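You operate a simulated robot arm through the tools that you are given. There is no shell and no other tool.

You run a simulated robot arm. Do the job below in one go: nothing can be reset, and whatever is moved stays where it is left.

Task
Add the dearer sheet's cost to the adding machine's total.
Fine: of the two sheets beside the machine; lay that sheet in the black tray.

The check looks at the end state, three seconds after you hand in, the way a careful person would. Anything else that was tipped, shoved, dropped, spilled or broken makes it a failure. Flat cloth is picked up by pressing the open fingertips on it (5 to 10 N) and closing them slowly along it; thin cloth reads only 2 to 8 mm in the jaws.

Robot
A 6-joint arm with a three-finger gripper, fixed in place. Base frame: the origin is at the foot of the arm, x ahead of it, y to its left, z up. Readings come in cm, rad, newtons and seconds.
Its first joint turns from -2.897 to 2.897 rad. Payload 4.89 kg.
The TCP is the grasp point between the finger pads, 3 cm short of the fingertips. In the tool frame z runs along the fingers and y along their closing line. The gripper opens to 16.4 cm. The gripper's body begins 12.5 cm behind the TCP.
Orientation is told as [roll, pitch, yaw] about the base's x, y, z axes, in that order, counted from this pose: with the fingers straight down and closing along the base's y, the tool's x points along the base's -x, its y along +y and its z along -z.

Tools
- The arm moves only by the tool nudge_tool. Its argument "rows" is a list that holds one entry, the list of rows, each a list of 7 numbers: the shift along the tool's x, y, z in units of 30 mm (1.0 is 30 mm), then the turn, a rotation vector about the tool's x, y, z in units of 5 degrees (1.0 is 5 degrees), then the finger opening in m, from 0 to 0.164. In form: [[[dx, dy, dz, wx, wy, wz, claw], ...]]. A call has 1 to 20 rows; each row shifts and turns the commanded pose from where the row before left it, along the tool's axes as they then stand. A call with a number of a shift or a turn outside -1 to 1 is refused whole. A row lasts 0.2 s, in which the tool goes at most 5 cm and 0.15 rad; a call with a longer step from one row to the next is refused whole, and so is a gripper value outside its range. A pose out of reach is approached as far as the arm can. The call stops where the force on the tool passes 40 N (or 10 N more than at its start, if that is more) or the arm is blocked; 0.2 s more then pass. Each finger travels about 10.8 cm/s and halts on what it meets, pressing with about 22 N; the grip force reading is that of the motor and also rises with nothing between the fingers. The clock runs only during rows and for 0.2 s after the last one: add rows that do not move to give the fingers time. The reply holds the time, the measured pose of the TCP, the force on the tool along the base axes, the opening and the grip force, in the units named above and with some noise, with the torque about the TCP (base axes, N m) and any sound that the robot's microphone picked up, and new pictures: "show" is both (left out), scene, wrist or none.
- Cameras (640 x 400 px; columns grow to the right, rows downward): "scene" is fixed at [5.06, -64.33, 151.68]; the picture's right is [0.86, -0.51, 0.00], its down [-0.25, -0.42, -0.87] and it looks along [0.44, 0.75, -0.49] (base axes); focal length 357 px, centre (320, 200). "wrist" rides on the gripper at [7.6, -0.2, -15.2] in the tool frame; the picture's right is [0.02, 1.00, 0.00], its down [-0.88, 0.02, -0.47] and it looks along [-0.47, 0.01, 0.88] (tool axes); focal length 247 px, centre (320, 200). There is no depth. A picture from a camera that has moved, and an enlarged one, comes with that camera's place and axes in the base frame and with its lens. The place of the scene camera against the robot may be out by one fixed shift of up to 1.2 cm in any direction.
- lift_body(by): slides the trunk up (or, below 0, down) by that many cm; the arm rides with it, the base frame stays. It gives what a move gives, with no picture.
- close_up(camera, box): a new picture of the part [left, top, right, bottom] of that camera's present view, enlarged. The clock stands still meanwhile.
- close_job(): hands the job in; it is judged then, once.

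Places have to be worked out from the pictures, the camera data and where the tool is seen. Open the gripper and draw the arm clear of the work before you hand the job in, unless the task says otherwise.

The tools are called as a command line: name --argument value ..., lists and objects as JSON in quotes. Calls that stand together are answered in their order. nudge_tool: Moves the arm, as the interface text tells. Its arguments: {"type":"object","properties":{"rows":{"type":"array","items":{"type":"array","items":{"type":"array","items":{"type":"number"}}}},"show":{"type":"string","enum":["both","scene","wrist","none"]}},"required":["rows"]} The other tools are called the same way: lift_body (by) slides the trunk up or down; close_up (camera, box) takes an enlarged picture of a part of a camera's view; close_job () hands the job in.

At the start:

```text
clock: 0.0
eef_pos: [62.91, 3.83, 106.01]
ee_rot: [-0.001, 0.0, 0.0]
wrist_force: [-0.4, -0.8, 0.5]
ft_torque: [-0.04, 0.02, 0.0]
width: 16.38
grip_force: 0.2
trunk travel left (down, up): [-12.5, 26.5]
```

scene: 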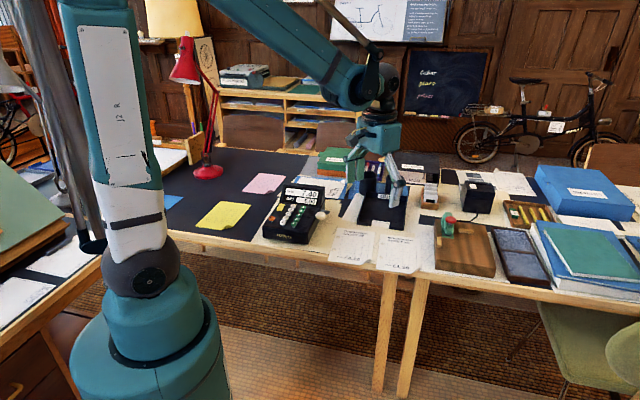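
wrist: 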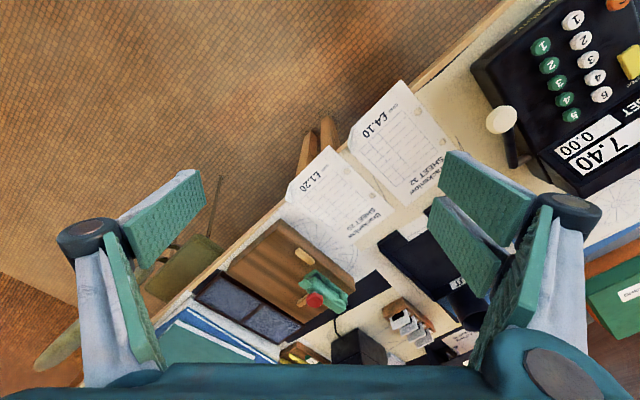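

I start by looking closely at the machine, the sheets and the tray from both cameras.

close_up --camera "scene" --box '[250, 170, 350, 250]'

close_up --camera "scene" --box '[320, 140, 440, 280]'

close_up --camera "wrist" --box '[460, 0, 640, 200]'

close_up --camera "wrist" --box '[260, 70, 480, 260]'

```text
5.00 times, centred on (300, 210) of scene
camera zoom: at [5.06, -64.33, 151.68], right [0.86, -0.51, 0.0], down [-0.25, -0.42, -0.87], along [0.44, 0.75, -0.49], focal length 1785 px, centre (420, 150)
```

zoom: 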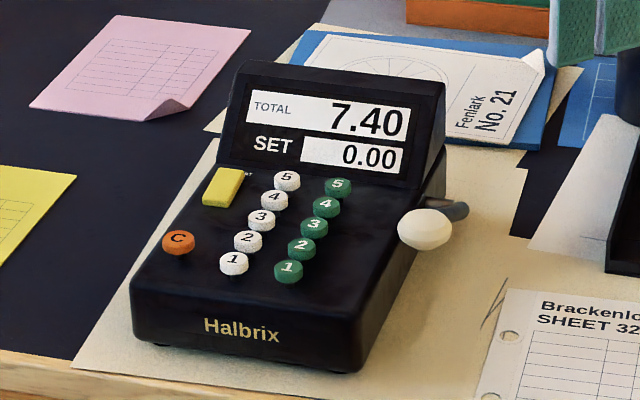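

```text
2.86 times, centred on (380, 210) of scene
camera zoom: at [5.06, -64.33, 151.68], right [0.86, -0.51, 0.0], down [-0.25, -0.42, -0.87], along [0.44, 0.75, -0.49], focal length 1020 px, centre (149, 171)
```

zoom: 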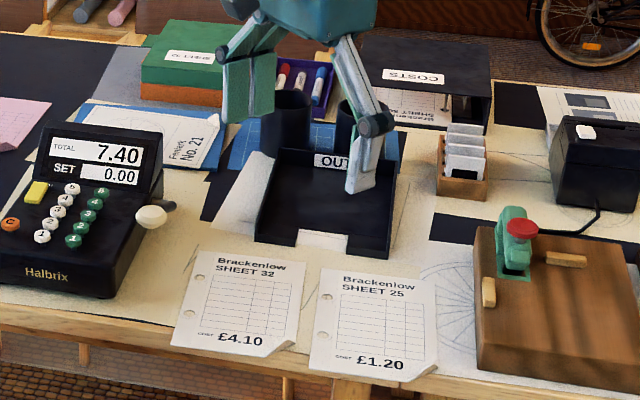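

```text
2.00 times, centred on (550, 100) of wrist
camera zoom: at [55.25, 3.78, 121.14], right [-0.02, 1.0, 0.0], down [0.88, 0.02, 0.47], along [0.47, 0.01, -0.88], focal length 494 px, centre (-140, 400)
```

zoom: 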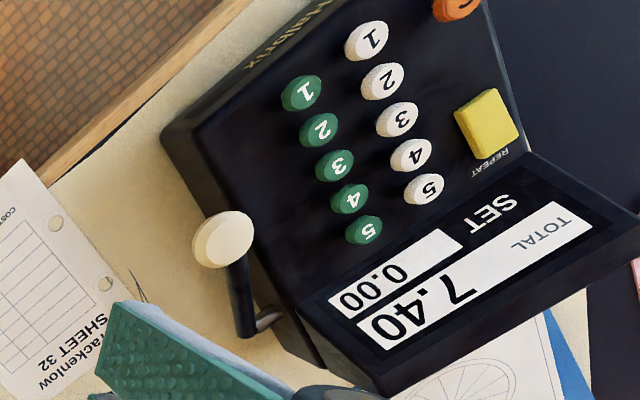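

```text
2.11 times, centred on (370, 165) of wrist
camera zoom: at [55.25, 3.78, 121.14], right [-0.02, 1.0, 0.0], down [0.88, 0.02, 0.47], along [0.47, 0.01, -0.88], focal length 520 px, centre (215, 274)
```

zoom: 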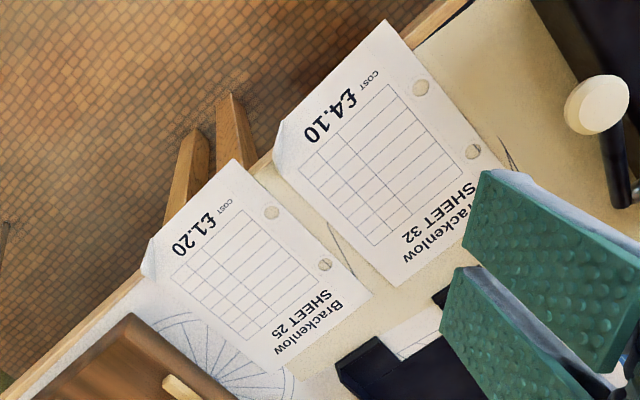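

The dearer sheet is SHEET 32 (£4.10), and the machine's total is 7.40. I check the chalkboard, poster and other labels for hints before acting.

close_up --camera "scene" --box '[320, 0, 500, 120]'

close_up --camera "scene" --box '[275, 170, 335, 250]'

close_up --camera "scene" --box '[325, 215, 425, 285]'

```text
3.33 times, centred on (410, 60) of scene
camera zoom: at [5.06, -64.33, 151.68], right [0.86, -0.51, 0.0], down [-0.25, -0.42, -0.87], along [0.44, 0.75, -0.49], focal length 1190 px, centre (20, 667)
```

zoom: 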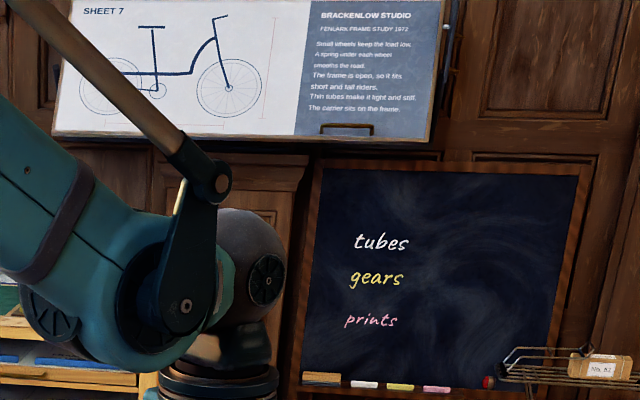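

```text
5.00 times, centred on (305, 210) of scene
camera zoom: at [5.06, -64.33, 151.68], right [0.86, -0.51, 0.0], down [-0.25, -0.42, -0.87], along [0.44, 0.75, -0.49], focal length 1785 px, centre (395, 150)
```

zoom: 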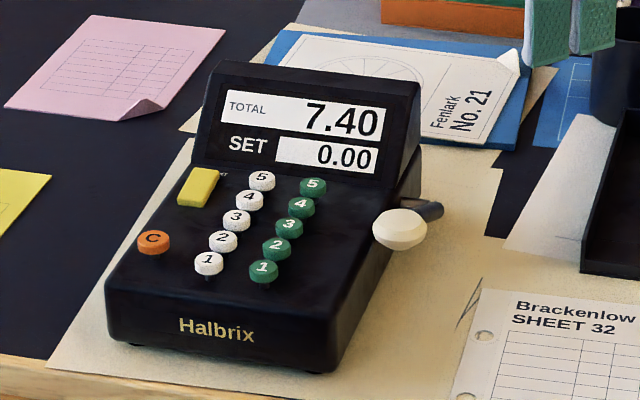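

```text
5.71 times, centred on (375, 250) of scene
camera zoom: at [5.06, -64.33, 151.68], right [0.86, -0.51, 0.0], down [-0.25, -0.42, -0.87], along [0.44, 0.75, -0.49], focal length 2040 px, centre (6, -86)
```

zoom: 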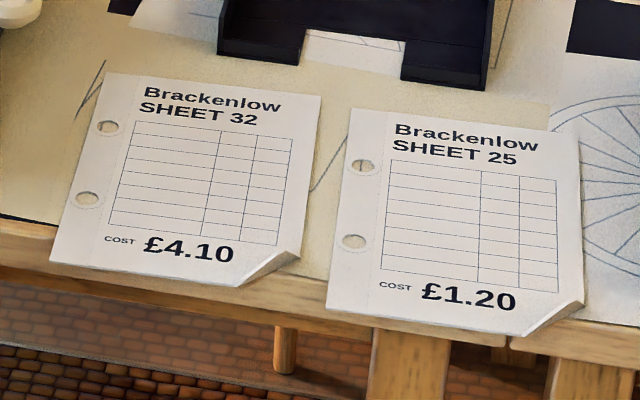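

The chalkboard and poster carry nothing relevant. My triangulation puts the table top at z≈72, white key 4 at about (55.7, 44.5, 80.2), green 1 at about (51.9, 34.5, 80.5) and the crank knob at about (61.4, 31, 82.8), with the machine turned about 45°. I close the fingers, move over the keys staying high, and yaw +45° to look.

nudge_tool --rows '[[[0.331, 0.915, 0, 0, 0, 0, 0.0], [0.331, 0.915, 0, 0, 0, 0, 0.0], [0.331, 0.915, 0, 0, 0, 0, 0.0], [0.331, 0.915, 0, 0, 0, 0, 0.0], [0.331, 0.915, 0, 0, 0, 0, 0.0], [0.331, 0.915, 0, 0, 0, 0, 0.0], [0.331, 0.915, 0, 0, 0, 0, 0.0], [0.331, 0.915, 0, 0, 0, 0, 0.0], [0.331, 0.915, 0, 0, 0, 0, 0.0], [0.331, 0.915, 0, 0, 0, 0, 0.0], [0, 0, 0, 0, 0, -1, 0.0], [0, 0, 0, 0, 0, -1, 0.0], [0, 0, 0, 0, 0, -1, 0.0], [0, 0, 0, 0, 0, -1, 0.0], [0, 0, 0, 0, 0, -1, 0.0], [0, 0, 0, 0, 0, -1, 0.0], [0, 0, 0, 0, 0, -1, 0.0], [0, 0, 0, 0, 0, -1, 0.0], [0, 0, 0, 0, 0, -1, 0.0], [0, 0, 0, 0, 0, 0, 0.0]]]' --show "both"

```text
clock: 4.2
eef_pos: [53.03, 31.38, 105.85]
ee_rot: [0.0, -0.002, 0.787]
wrist_force: [-0.5, 1.0, 0.1]
ft_torque: [-0.04, 0.03, 0.0]
width: 0.02
grip_force: 21.6
trunk travel left (down, up): [-12.5, 26.5]
camera wrist: at [47.72, 25.93, 121.14], right [-0.72, 0.69, 0.0], down [0.61, 0.64, 0.47], along [0.33, 0.34, -0.88], focal length 247 px, centre (320, 200)
```

scene: 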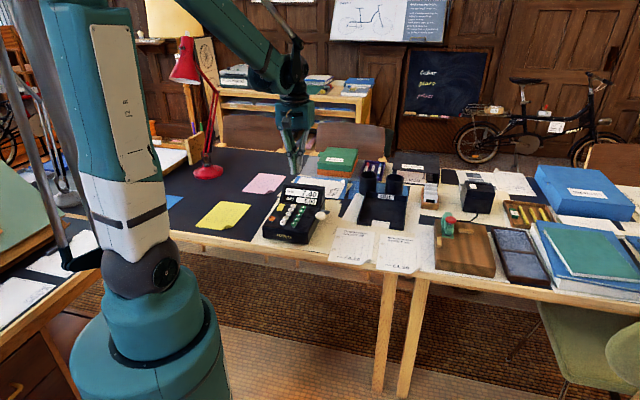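
wrist: 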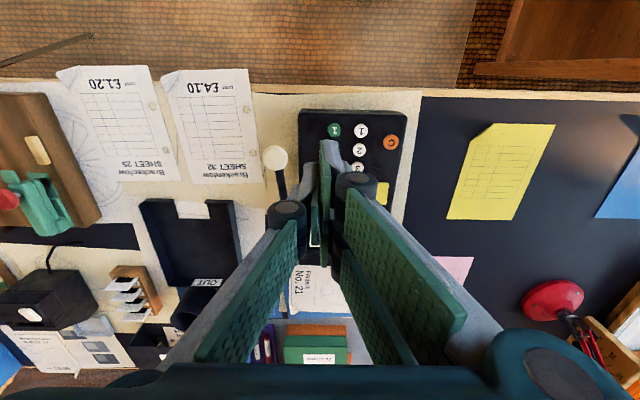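

The machine lines up well with the tool at this yaw. I zoom on keys, lever, and sheets in the wrist view.

close_up --camera "wrist" --box '[240, 90, 420, 210]'

close_up --camera "wrist" --box '[50, 50, 270, 200]'

close_up --camera "scene" --box '[240, 130, 350, 260]'

```text
3.33 times, centred on (330, 150) of wrist
camera zoom: at [47.72, 25.93, 121.14], right [-0.72, 0.69, 0.0], down [0.61, 0.64, 0.47], along [0.33, 0.34, -0.88], focal length 823 px, centre (287, 367)
```

zoom: 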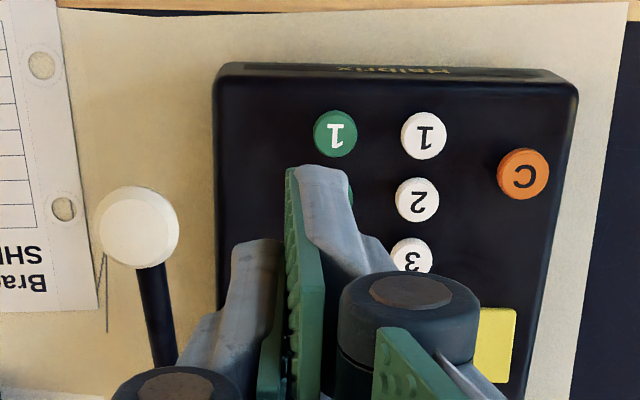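

```text
2.67 times, centred on (160, 125) of wrist
camera zoom: at [47.72, 25.93, 121.14], right [-0.72, 0.69, 0.0], down [0.61, 0.64, 0.47], along [0.33, 0.34, -0.88], focal length 659 px, centre (747, 400)
```

zoom: 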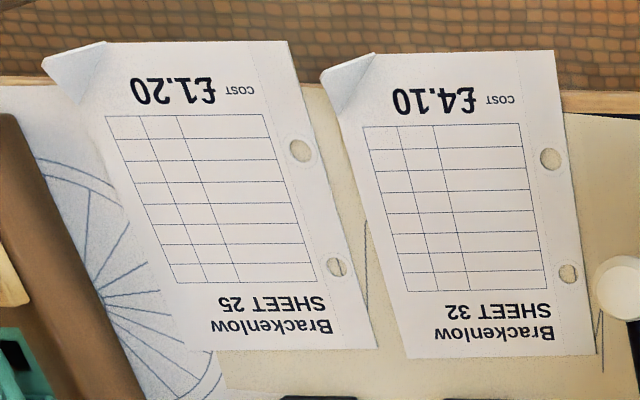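

```text
3.08 times, centred on (295, 195) of scene
camera zoom: at [5.06, -64.33, 151.68], right [0.86, -0.51, 0.0], down [-0.25, -0.42, -0.87], along [0.44, 0.75, -0.49], focal length 1098 px, centre (397, 215)
```

zoom: 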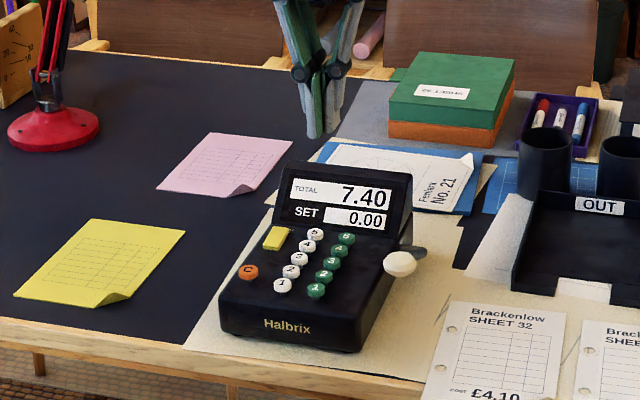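

Triangulating from the two wrist views: key tops at z≈82, white 4 at (55.65, 42.85), green 1 at (52.0, 33.6), knob at (61.2, 30.0, 84), table about z≈74. I move above white 4, with the fingertips about 5 cm over it.

nudge_tool --rows '[[[-0.554, 0.347, 0.88, 0, 0, 0, 0.0], [-0.554, 0.347, 0.88, 0, 0, 0, 0.0], [-0.554, 0.347, 0.88, 0, 0, 0, 0.0], [-0.554, 0.347, 0.88, 0, 0, 0, 0.0], [-0.554, 0.347, 0.88, 0, 0, 0, 0.0], [-0.554, 0.347, 0.88, 0, 0, 0, 0.0], [0, 0, 0, 0, 0, 0, 0.0]]]' --show "both"

```text
clock: 5.8
eef_pos: [55.81, 42.92, 90.08]
ee_rot: [-0.001, 0.0, 0.786]
wrist_force: [0.0, -0.5, 0.6]
ft_torque: [0.03, 0.03, 0.02]
width: 0.0
grip_force: 22.0
trunk travel left (down, up): [-12.5, 26.5]
camera wrist: at [50.33, 37.44, 105.32], right [-0.72, 0.69, 0.0], down [0.61, 0.64, 0.47], along [0.33, 0.34, -0.88], focal length 247 px, centre (320, 200)
```

scene: 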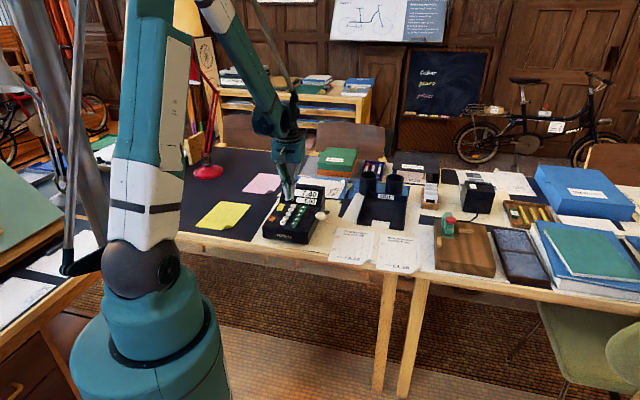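
wrist: 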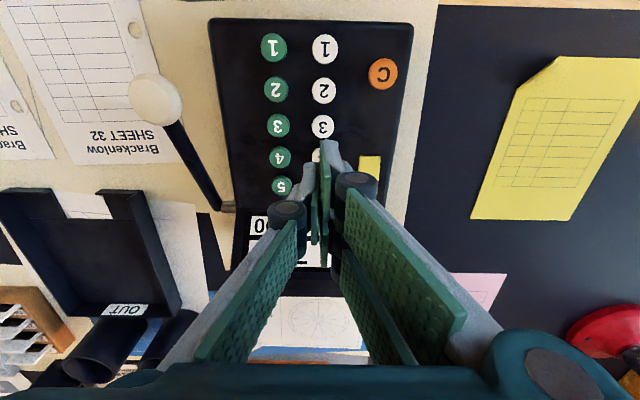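

close_up --camera "scene" --box '[250, 160, 350, 250]'

close_up --camera "wrist" --box '[220, 20, 420, 220]'

```text
4.44 times, centred on (300, 205) of scene
camera zoom: at [5.06, -64.33, 151.68], right [0.86, -0.51, 0.0], down [-0.25, -0.42, -0.87], along [0.44, 0.75, -0.49], focal length 1586 px, centre (409, 178)
```

zoom: 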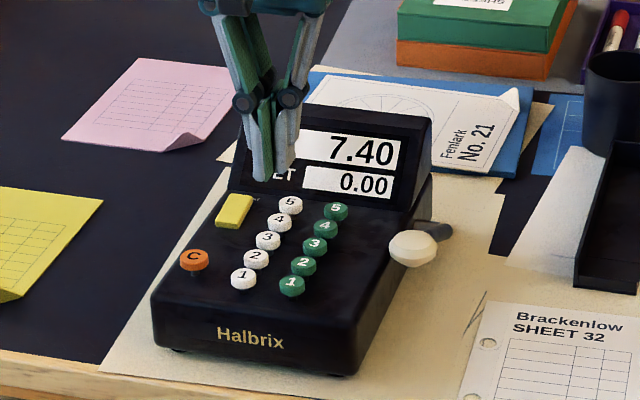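

```text
2.00 times, centred on (320, 120) of wrist
camera zoom: at [50.33, 37.44, 105.32], right [-0.72, 0.69, 0.0], down [0.61, 0.64, 0.47], along [0.33, 0.34, -0.88], focal length 494 px, centre (320, 360)
```

zoom: 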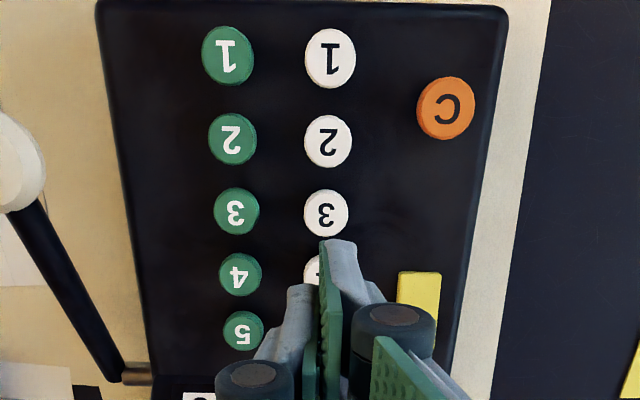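

The fingertips sit over the white "4" within about 3 mm. I correct sideways slightly and lower to just above the key.

nudge_tool --rows '[[[-0.03, 0.08, 0.3, 0, 0, 0, 0.0], [0, 0, 0.35, 0, 0, 0, 0.0], [0, 0, 0.35, 0, 0, 0, 0.0], [0, 0, 0.3, 0, 0, 0, 0.0], [0, 0, 0, 0, 0, 0, 0.0]]]' --show "both"

close_up --camera "scene" --box '[260, 165, 340, 235]'

close_up --camera "wrist" --box '[220, 20, 420, 220]'

```text
clock: 7.0
eef_pos: [55.66, 43.21, 86.22]
ee_rot: [-0.001, 0.001, 0.786]
wrist_force: [-0.4, 0.1, -0.1]
ft_torque: [0.0, 0.05, -0.01]
width: 0.0
grip_force: 22.0
trunk travel left (down, up): [-12.5, 26.5]
camera wrist: at [50.2, 37.65, 101.4], right [-0.72, 0.69, 0.0], down [0.61, 0.64, 0.47], along [0.33, 0.34, -0.88], focal length 247 px, centre (320, 200)
```

scene: 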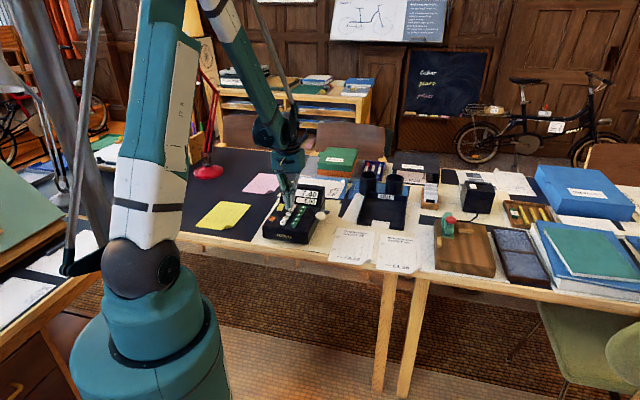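
wrist: 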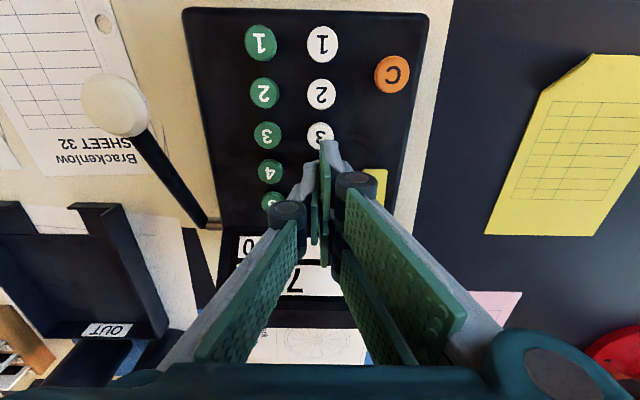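

```text
5.71 times, centred on (300, 200) of scene
camera zoom: at [5.06, -64.33, 151.68], right [0.86, -0.51, 0.0], down [-0.25, -0.42, -0.87], along [0.44, 0.75, -0.49], focal length 2040 px, centre (434, 200)
```

zoom: 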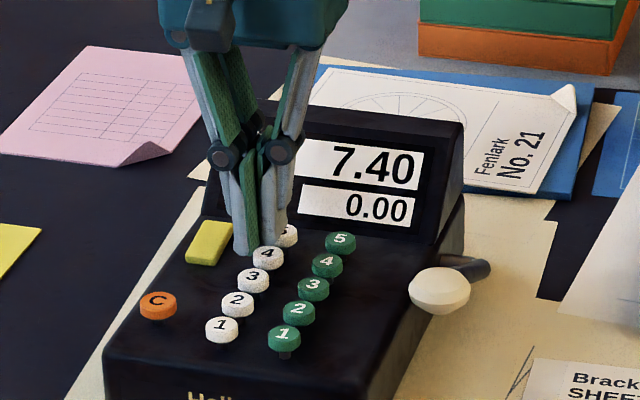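

```text
2.00 times, centred on (320, 120) of wrist
camera zoom: at [50.2, 37.65, 101.4], right [-0.72, 0.69, 0.0], down [0.61, 0.64, 0.47], along [0.33, 0.34, -0.88], focal length 494 px, centre (320, 360)
```

zoom: 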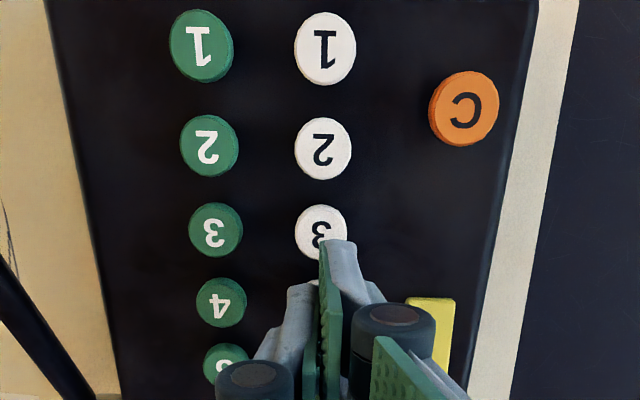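

The fingertips hover just above the key, and one finger seems to sit a bit further forward than the other. I look closer at the fingertips before pressing.

close_up --camera "wrist" --box '[270, 120, 390, 240]'

close_up --camera "scene" --box '[280, 180, 320, 220]'

```text
3.33 times, centred on (330, 180) of wrist
camera zoom: at [50.2, 37.65, 101.4], right [-0.72, 0.69, 0.0], down [0.61, 0.64, 0.47], along [0.33, 0.34, -0.88], focal length 823 px, centre (287, 267)
```

zoom: 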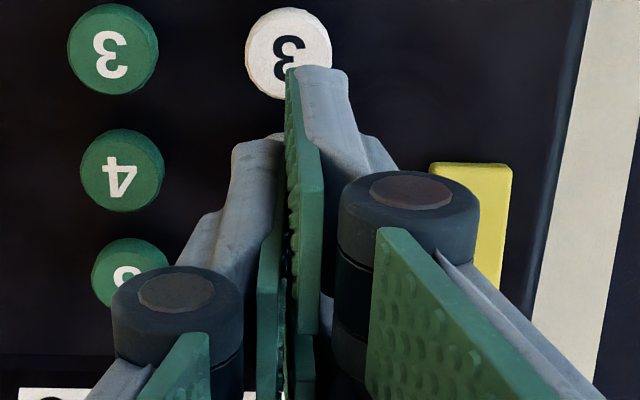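

```text
10.00 times, centred on (300, 200) of scene
camera zoom: at [5.06, -64.33, 151.68], right [0.86, -0.51, 0.0], down [-0.25, -0.42, -0.87], along [0.44, 0.75, -0.49], focal length 3569 px, centre (520, 200)
```

zoom: 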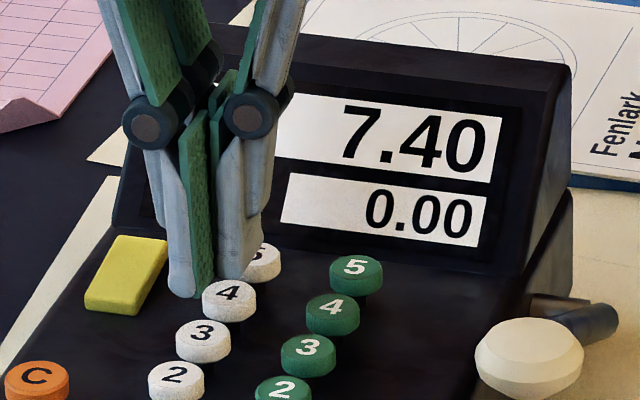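

The two fingers are staggered along tool x, so pressing with both closed would catch key 3 as well. I rise, open fully, and will press with only the -y finger; the other finger then hangs off the machine's left side. I shift TCP 8.7 cm along tool +y.

nudge_tool --rows '[[[0, 0, -0.8, 0, 0, 0, 0.0], [0, 0, -0.8, 0, 0, 0, 0.0], [0, 0, -0.7, 0, 0, 0, 0.0], [0, 0.725, 0, 0, 0, 0, 0.164], [0, 0.725, 0, 0, 0, 0, 0.164], [0, 0.725, 0, 0, 0, 0, 0.164], [0, 0.725, 0, 0, 0, 0, 0.164], [0, 0, 0, 0, 0, 0, 0.164], [0, 0, 0, 0, 0, 0, 0.164]]]' --show "both"

close_up --camera "scene" --box '[250, 160, 350, 250]'

close_up --camera "wrist" --box '[60, 0, 360, 250]'

```text
clock: 9.0
eef_pos: [49.36, 49.22, 92.92]
ee_rot: [-0.001, -0.001, 0.784]
wrist_force: [0.2, -0.1, -0.5]
ft_torque: [0.01, 0.0, -0.01]
width: 16.42
grip_force: 0.1
trunk travel left (down, up): [-12.5, 26.5]
camera wrist: at [44.13, 43.78, 108.26], right [-0.72, 0.69, 0.0], down [0.61, 0.64, 0.47], along [0.33, 0.34, -0.88], focal length 247 px, centre (320, 200)
```

scene: 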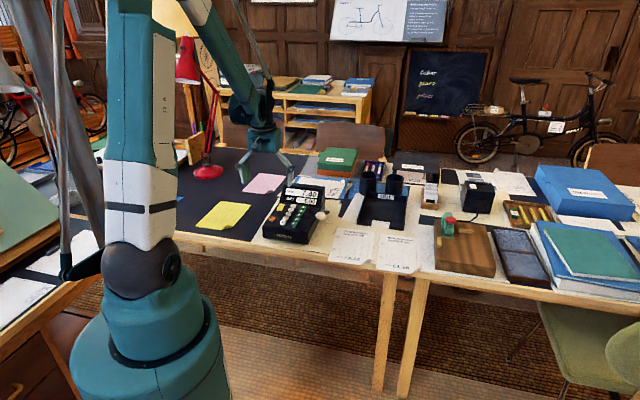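
wrist: 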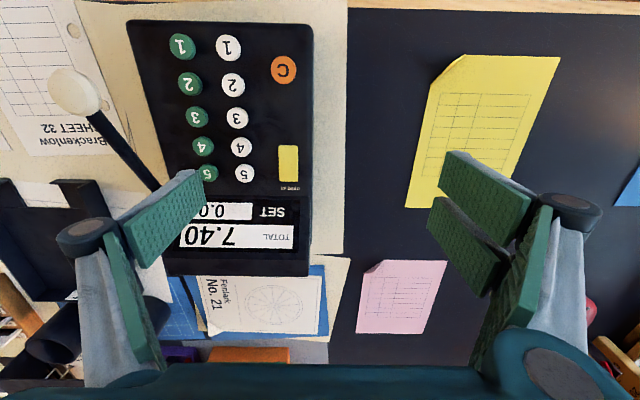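

```text
4.44 times, centred on (300, 205) of scene
camera zoom: at [5.06, -64.33, 151.68], right [0.86, -0.51, 0.0], down [-0.25, -0.42, -0.87], along [0.44, 0.75, -0.49], focal length 1586 px, centre (409, 178)
```

zoom: 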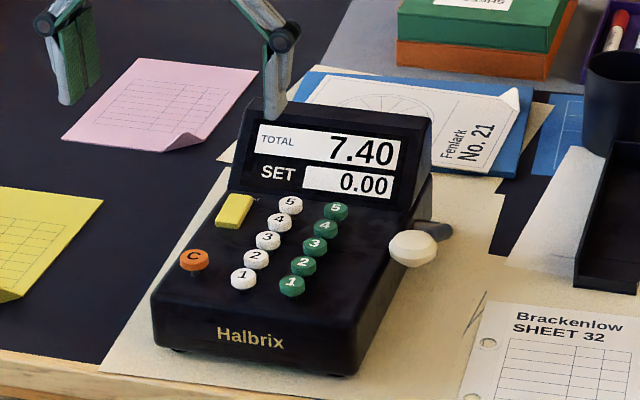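

```text
1.60 times, centred on (210, 125) of wrist
camera zoom: at [44.13, 43.78, 108.26], right [-0.72, 0.69, 0.0], down [0.61, 0.64, 0.47], along [0.33, 0.34, -0.88], focal length 395 px, centre (496, 320)
```

zoom: 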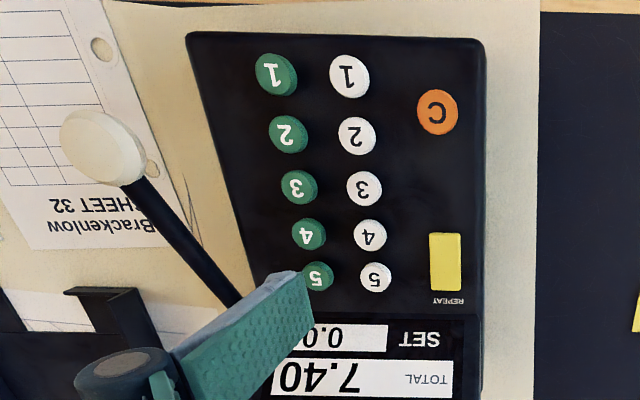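

With the gripper open, the single -y finger is alone on its side, and its tip is only about 0.5 cm beyond TCP. I estimate white 4 at (55.67, 43.25, 81.6), so I shift 0.4 cm forward along the column and go down 8.5 cm to just above the key.

nudge_tool --rows '[[[-0.13, 0, 0.5, 0, 0, 0, 0.164], [0, 0, 0.6, 0, 0, 0, 0.164], [0, 0, 0.6, 0, 0, 0, 0.164], [0, 0, 0.6, 0, 0, 0, 0.164], [0, 0, 0.5, 0, 0, 0, 0.164], [0, 0, 0, 0, 0, 0, 0.164]]]' --show "both"

close_up --camera "scene" --box '[265, 175, 335, 235]'

close_up --camera "wrist" --box '[100, 50, 340, 250]'

```text
clock: 10.4
eef_pos: [49.64, 49.56, 84.77]
ee_rot: [0.002, -0.001, 0.785]
wrist_force: [0.0, 0.0, 0.4]
ft_torque: [-0.01, 0.0, 0.0]
width: 16.39
grip_force: 0.1
trunk travel left (down, up): [-12.5, 26.5]
camera wrist: at [44.29, 44.12, 99.9], right [-0.72, 0.69, 0.0], down [0.61, 0.64, 0.47], along [0.33, 0.34, -0.88], focal length 247 px, centre (320, 200)
```

scene: 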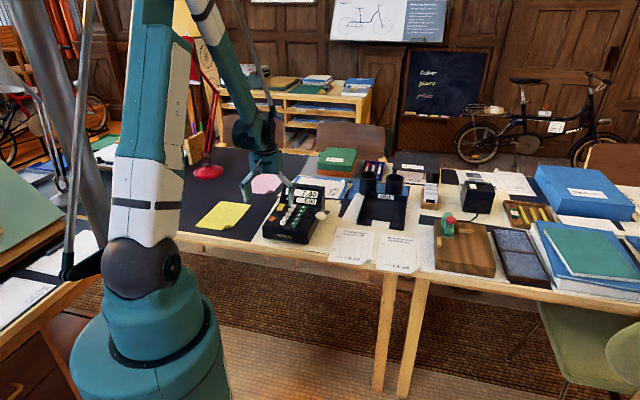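
wrist: 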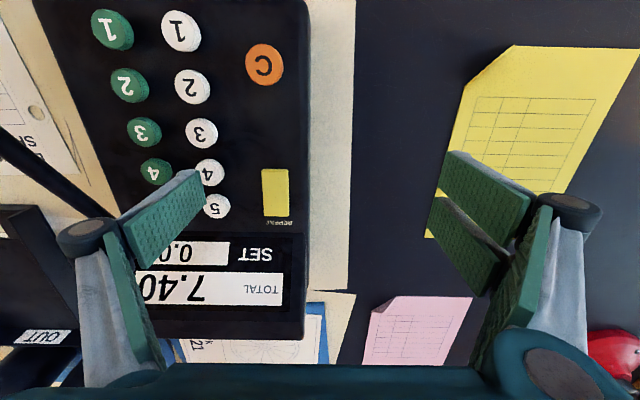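

```text
6.67 times, centred on (300, 205) of scene
camera zoom: at [5.06, -64.33, 151.68], right [0.86, -0.51, 0.0], down [-0.25, -0.42, -0.87], along [0.44, 0.75, -0.49], focal length 2380 px, centre (453, 167)
```

zoom: 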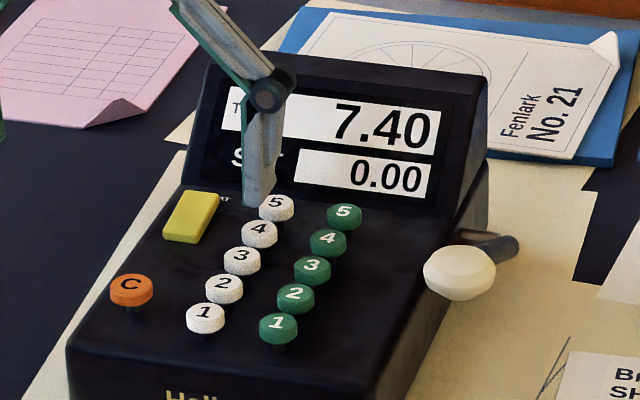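

```text
2.00 times, centred on (220, 150) of wrist
camera zoom: at [44.29, 44.12, 99.9], right [-0.72, 0.69, 0.0], down [0.61, 0.64, 0.47], along [0.33, 0.34, -0.88], focal length 494 px, centre (520, 300)
```

zoom: 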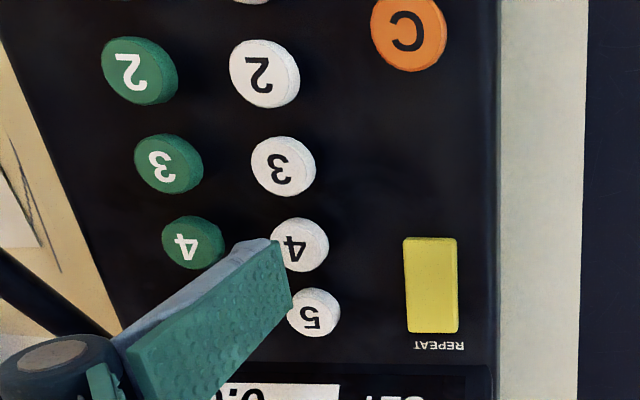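

Projection predicts the single finger meets the centre of white 4 after about 2.7 cm more of descent. I go down 2.2 cm and read the force.

nudge_tool --rows '[[[0, 0, 0.15, 0, 0, 0, 0.164], [0, 0, 0.15, 0, 0, 0, 0.164], [0, 0, 0.15, 0, 0, 0, 0.164], [0, 0, 0.15, 0, 0, 0, 0.164], [0, 0, 0.13, 0, 0, 0, 0.164], [0, 0, 0, 0, 0, 0, 0.164]]]' --show "wrist"

close_up --camera "scene" --box '[265, 175, 335, 235]'

close_up --camera "wrist" --box '[100, 50, 340, 250]'

```text
clock: 11.8
eef_pos: [49.74, 49.49, 82.47]
ee_rot: [-0.001, 0.0, 0.785]
wrist_force: [0.7, 0.7, 0.5]
ft_torque: [-0.01, -0.07, 0.02]
width: 16.39
grip_force: 0.1
trunk travel left (down, up): [-12.5, 26.5]
camera wrist: at [44.33, 44.07, 97.7], right [-0.72, 0.69, 0.0], down [0.61, 0.64, 0.47], along [0.33, 0.34, -0.88], focal length 247 px, centre (320, 200)
```

wrist: 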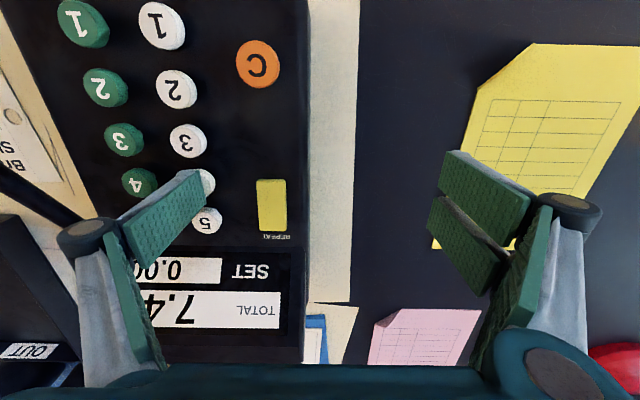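

```text
6.67 times, centred on (300, 205) of scene
camera zoom: at [5.06, -64.33, 151.68], right [0.86, -0.51, 0.0], down [-0.25, -0.42, -0.87], along [0.44, 0.75, -0.49], focal length 2380 px, centre (453, 167)
```

zoom: 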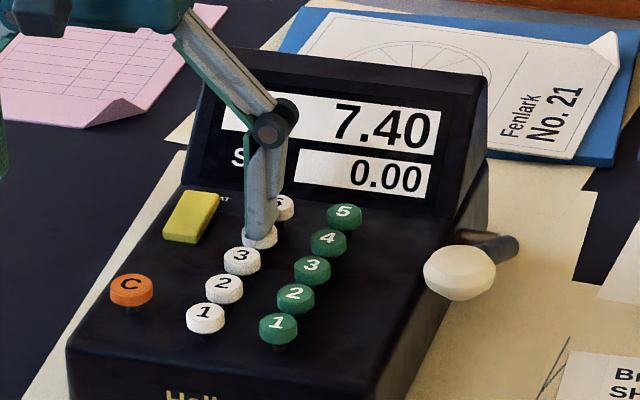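

```text
2.00 times, centred on (220, 150) of wrist
camera zoom: at [44.33, 44.07, 97.7], right [-0.72, 0.69, 0.0], down [0.61, 0.64, 0.47], along [0.33, 0.34, -0.88], focal length 494 px, centre (520, 300)
```

zoom: 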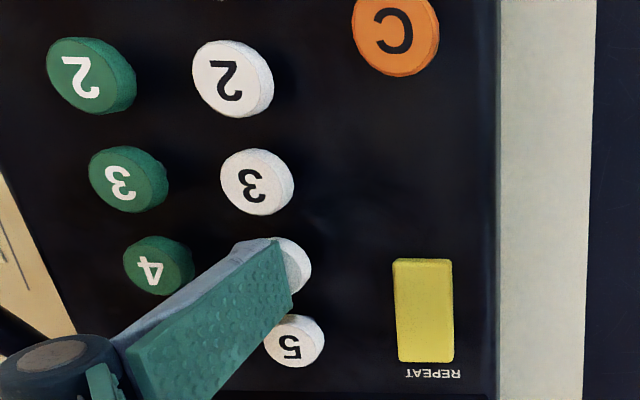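

The fingertip is almost on the 4 with no force yet. I creep down another 0.6 cm.

nudge_tool --rows '[[[0, 0, 0.07, 0, 0, 0, 0.164], [0, 0, 0.07, 0, 0, 0, 0.164], [0, 0, 0.07, 0, 0, 0, 0.164], [0, 0, 0, 0, 0, 0, 0.164]]]' --show "none"

close_up --camera "scene" --box '[265, 175, 335, 235]'

close_up --camera "wrist" --box '[100, 50, 340, 250]'

```text
clock: 12.8
eef_pos: [49.64, 49.53, 82.0]
ee_rot: [-0.001, 0.0, 0.785]
wrist_force: [1.2, 0.5, 4.6]
ft_torque: [-0.27, -0.25, 0.08]
width: 16.4
grip_force: 0.1
trunk travel left (down, up): [-12.5, 26.5]
heard: click
```

```text
6.67 times, centred on (300, 205) of scene
camera zoom: at [5.06, -64.33, 151.68], right [0.86, -0.51, 0.0], down [-0.25, -0.42, -0.87], along [0.44, 0.75, -0.49], focal length 2380 px, centre (453, 167)
```

zoom: 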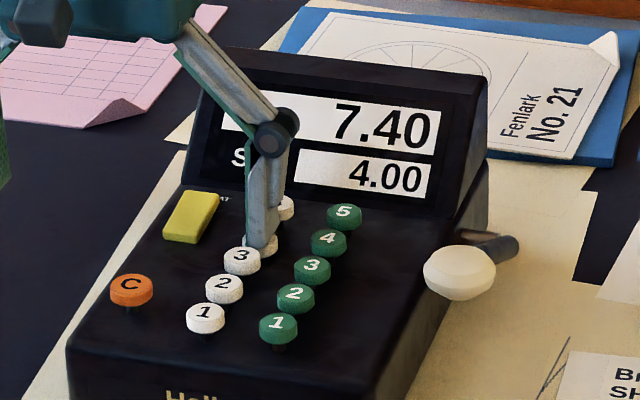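

```text
2.00 times, centred on (220, 150) of wrist
camera zoom: at [44.36, 44.06, 97.1], right [-0.72, 0.69, 0.0], down [0.61, 0.64, 0.47], along [0.33, 0.34, -0.88], focal length 494 px, centre (520, 300)
```

zoom: 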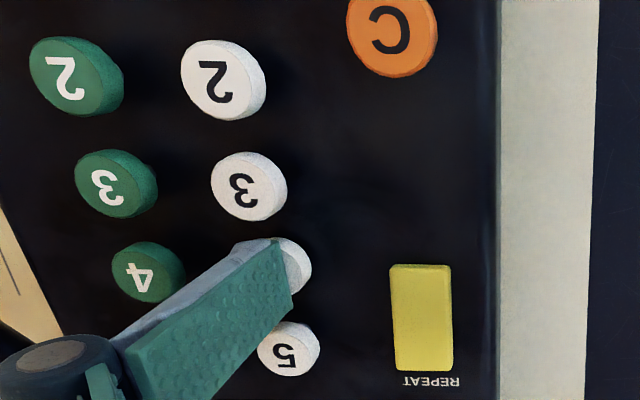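

A click, and SET now shows 4.00, so white keys are pounds. I lift and move the finger by one column to the right and three rows forward, over green 1.

nudge_tool --rows '[[[0, 0, -0.6, 0, 0, 0, 0.164], [0, 0, -0.8, 0, 0, 0, 0.164], [0.78, -0.3425, 0, 0, 0, 0, 0.164], [0.78, -0.3425, 0, 0, 0, 0, 0.164], [0.78, -0.3425, 0, 0, 0, 0, 0.164], [0.777, -0.3425, 0, 0, 0, 0, 0.164], [0, 0, 0.4, 0, 0, 0, 0.164], [0, 0, 0, 0, 0, 0, 0.164]]]' --show "both"

close_up --camera "scene" --box '[265, 175, 335, 235]'

close_up --camera "wrist" --box '[100, 50, 340, 250]'

```text
clock: 14.6
eef_pos: [45.88, 40.03, 84.81]
ee_rot: [0.001, 0.001, 0.786]
wrist_force: [-0.1, 0.0, 0.8]
ft_torque: [0.03, -0.02, 0.01]
width: 16.4
grip_force: 0.1
trunk travel left (down, up): [-12.5, 26.5]
camera wrist: at [40.6, 34.54, 100.11], right [-0.72, 0.69, 0.0], down [0.61, 0.64, 0.47], along [0.33, 0.34, -0.88], focal length 247 px, centre (320, 200)
```

scene: 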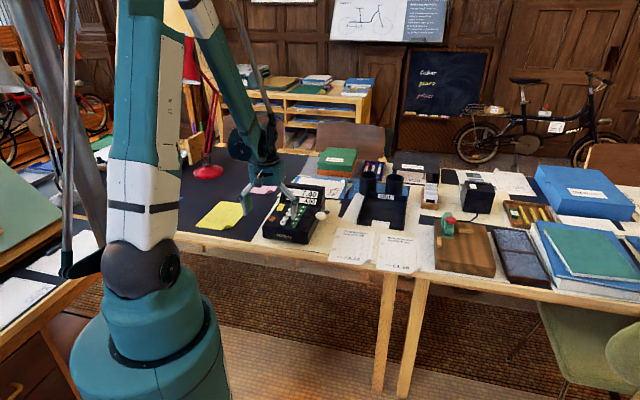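
wrist: 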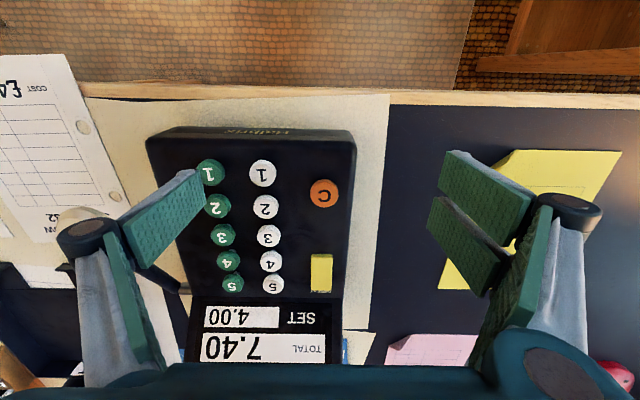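

```text
6.67 times, centred on (300, 205) of scene
camera zoom: at [5.06, -64.33, 151.68], right [0.86, -0.51, 0.0], down [-0.25, -0.42, -0.87], along [0.44, 0.75, -0.49], focal length 2380 px, centre (453, 167)
```

zoom: 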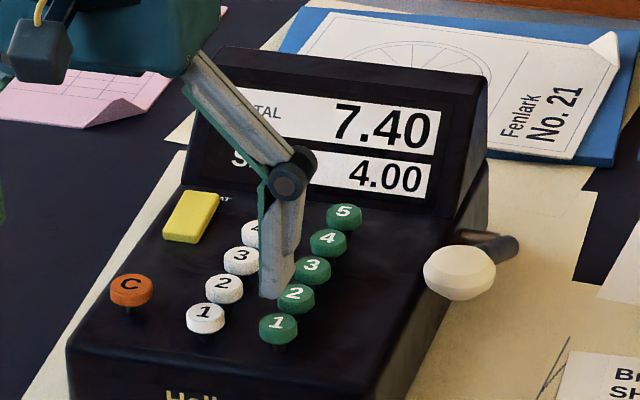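

```text
2.00 times, centred on (220, 150) of wrist
camera zoom: at [40.6, 34.54, 100.11], right [-0.72, 0.69, 0.0], down [0.61, 0.64, 0.47], along [0.33, 0.34, -0.88], focal length 494 px, centre (520, 300)
```

zoom: 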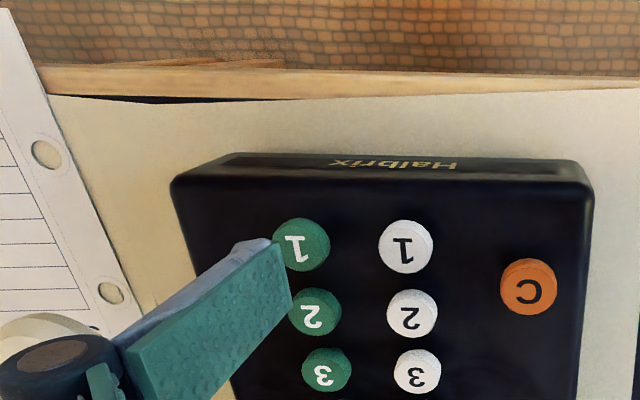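

The picture matches the one before pressing the 4: the finger is right over green 1. I descend the same 2.8 cm, slowly at the end.

nudge_tool --rows '[[[0, 0, 0.2, 0, 0, 0, 0.164], [0, 0, 0.2, 0, 0, 0, 0.164], [0, 0, 0.2, 0, 0, 0, 0.164], [0, 0, 0.13, 0, 0, 0, 0.164], [0, 0, 0.07, 0, 0, 0, 0.164], [0, 0, 0.07, 0, 0, 0, 0.164], [0, 0, 0.06, 0, 0, 0, 0.164], [0, 0, 0, 0, 0, 0, 0.164]]]' --show "none"

close_up --camera "scene" --box '[265, 175, 335, 235]'

close_up --camera "wrist" --box '[100, 80, 340, 380]'

```text
clock: 16.4
eef_pos: [45.96, 40.05, 81.96]
ee_rot: [0.0, 0.0, 0.785]
wrist_force: [1.0, 1.6, 3.1]
ft_torque: [-0.18, -0.14, 0.03]
width: 16.4
grip_force: 0.1
trunk travel left (down, up): [-12.5, 26.5]
heard: click
```

```text
6.67 times, centred on (300, 205) of scene
camera zoom: at [5.06, -64.33, 151.68], right [0.86, -0.51, 0.0], down [-0.25, -0.42, -0.87], along [0.44, 0.75, -0.49], focal length 2380 px, centre (453, 167)
```

zoom: 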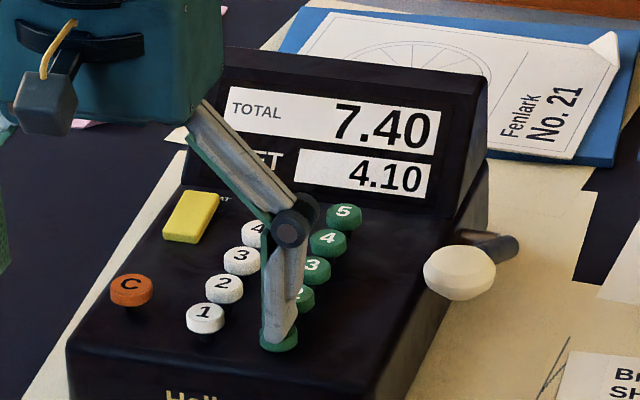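

```text
1.33 times, centred on (220, 230) of wrist
camera zoom: at [40.63, 34.52, 97.25], right [-0.72, 0.69, 0.0], down [0.61, 0.64, 0.47], along [0.33, 0.34, -0.88], focal length 329 px, centre (453, 160)
```

zoom: 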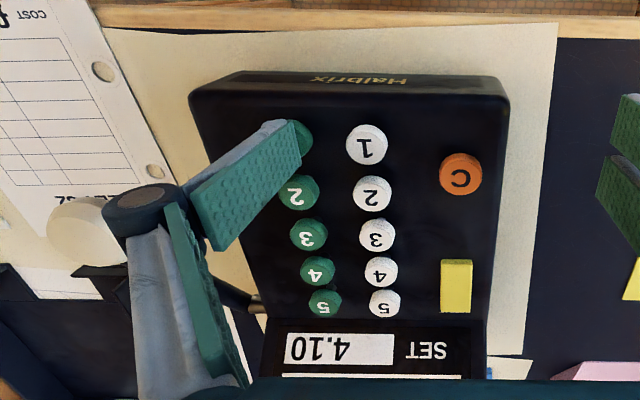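

SET reads 4.10. I raise straight up, close the fingers and go above the lever knob for a careful look at the crank.

nudge_tool --rows '[[[0, 0, -0.5, 0, 0, 0, 0.164], [0, 0, -1, 0, 0, 0, 0.164], [0, 0, -1, 0, 0, 0, 0.164], [0, 0, -1, 0, 0, 0, 0.164], [0, 0, -1, 0, 0, 0, 0.164], [-0.204, -0.99, 0, 0, 0, 0, 0.164], [-0.204, -0.99, 0, 0, 0, 0, 0.164], [-0.204, -0.99, 0, 0, 0, 0, 0.164], [-0.204, -0.99, 0, 0, 0, 0, 0.164], [-0.204, -0.99, 0, 0, 0, 0, 0.164], [-0.204, -0.99, 0, 0, 0, 0, 0.164], [0, 0, 0, 0, 0, 0, 0.164]]]' --show "both"

close_up --camera "scene" --box '[260, 170, 350, 250]'

close_up --camera "wrist" --box '[180, 50, 460, 250]'

```text
clock: 19.0
eef_pos: [61.22, 29.93, 95.67]
ee_rot: [0.0, -0.002, 0.785]
wrist_force: [-1.0, 0.4, -0.8]
ft_torque: [0.0, -0.03, 0.01]
width: 16.4
grip_force: 0.1
trunk travel left (down, up): [-12.5, 26.5]
camera wrist: at [55.86, 24.49, 110.85], right [-0.72, 0.69, 0.0], down [0.61, 0.64, 0.47], along [0.33, 0.34, -0.88], focal length 247 px, centre (320, 200)
```

scene: 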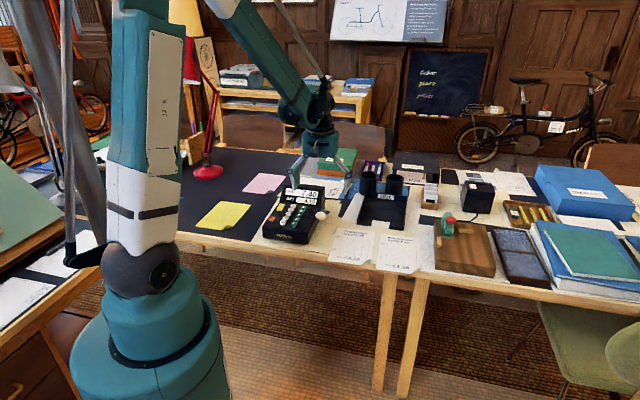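
wrist: 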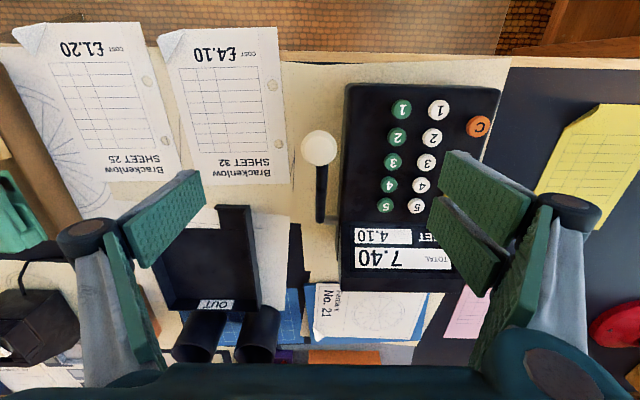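

```text
5.00 times, centred on (305, 210) of scene
camera zoom: at [5.06, -64.33, 151.68], right [0.86, -0.51, 0.0], down [-0.25, -0.42, -0.87], along [0.44, 0.75, -0.49], focal length 1785 px, centre (395, 150)
```

zoom: 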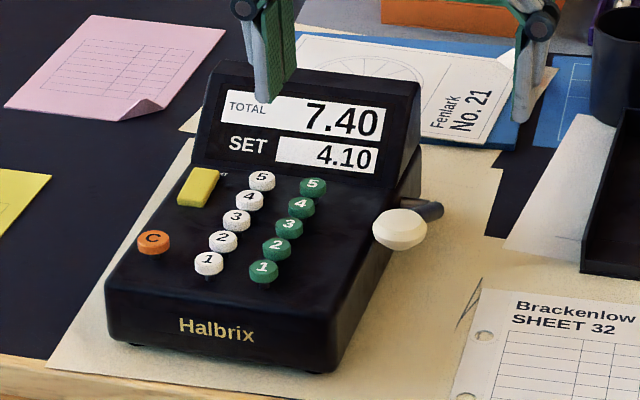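

```text
2.00 times, centred on (320, 150) of wrist
camera zoom: at [55.86, 24.49, 110.85], right [-0.72, 0.69, 0.0], down [0.61, 0.64, 0.47], along [0.33, 0.34, -0.88], focal length 494 px, centre (320, 300)
```

zoom: 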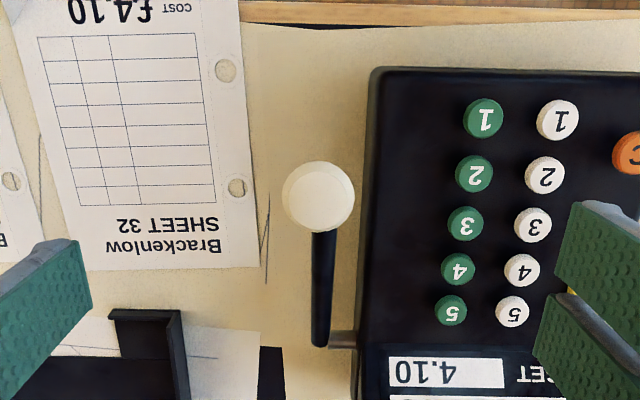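

The knob centre is at about (61.2, 30.0, 84), and the lever points toward the operator, about 20° above level. It most likely pulls down and forward, so I close the fingers and lower them over the knob to press gently.

nudge_tool --rows '[[[0, 0, 0, 0, 0, 0, 0.0], [0, 0, 0, 0, 0, 0, 0.0], [0, 0, 0, 0, 0, 0, 0.0], [0, 0, 0, 0, 0, 0, 0.0], [0.1, -0.1, 0.45, 0, 0, 0, 0.0], [0, 0, 0.45, 0, 0, 0, 0.0], [0, 0, 0.45, 0, 0, 0, 0.0], [0, 0, 0.4, 0, 0, 0, 0.0], [0, 0, 0, 0, 0, 0, 0.0]]]' --show "both"

close_up --camera "scene" --box '[280, 170, 360, 240]'

close_up --camera "wrist" --box '[220, 50, 460, 250]'

```text
clock: 21.0
eef_pos: [61.23, 29.48, 90.26]
ee_rot: [0.0, 0.002, 0.786]
wrist_force: [0.2, 0.1, -0.6]
ft_torque: [0.03, 0.05, 0.01]
width: 0.0
grip_force: 22.1
trunk travel left (down, up): [-12.5, 26.5]
camera wrist: at [55.85, 24.05, 105.53], right [-0.72, 0.69, 0.0], down [0.61, 0.64, 0.47], along [0.33, 0.34, -0.88], focal length 247 px, centre (320, 200)
```

scene: 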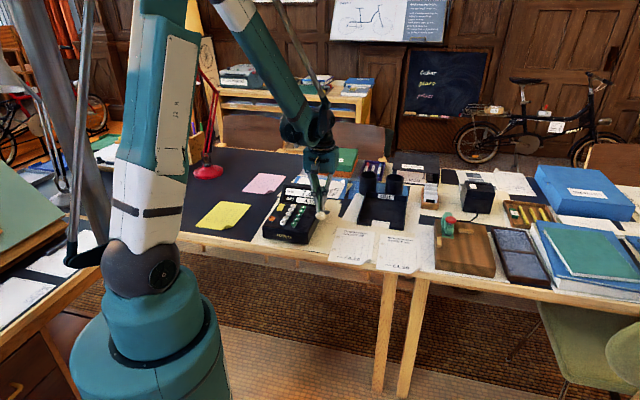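
wrist: 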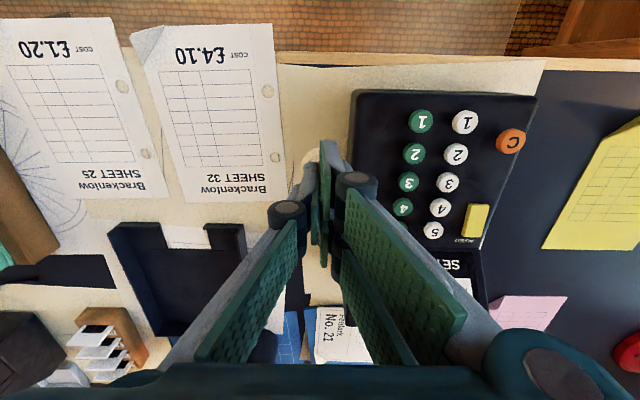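

```text
5.71 times, centred on (320, 205) of scene
camera zoom: at [5.06, -64.33, 151.68], right [0.86, -0.51, 0.0], down [-0.25, -0.42, -0.87], along [0.44, 0.75, -0.49], focal length 2040 px, centre (320, 171)
```

zoom: 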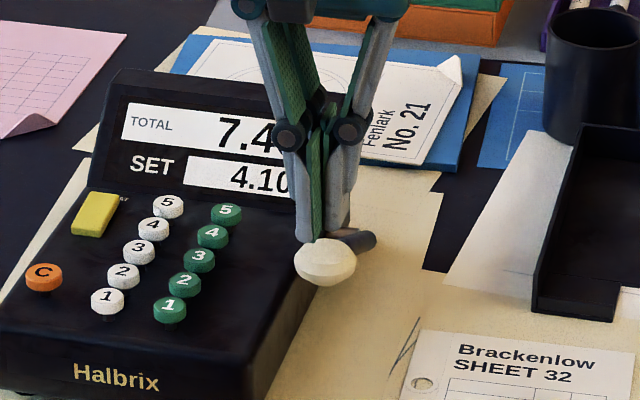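

```text
2.00 times, centred on (340, 150) of wrist
camera zoom: at [55.85, 24.05, 105.53], right [-0.72, 0.69, 0.0], down [0.61, 0.64, 0.47], along [0.33, 0.34, -0.88], focal length 494 px, centre (280, 300)
```

zoom: 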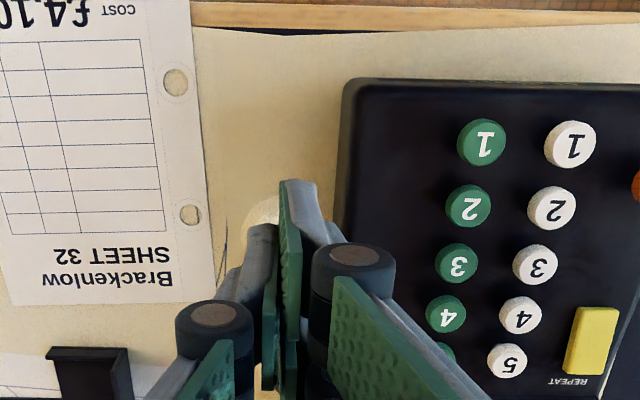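

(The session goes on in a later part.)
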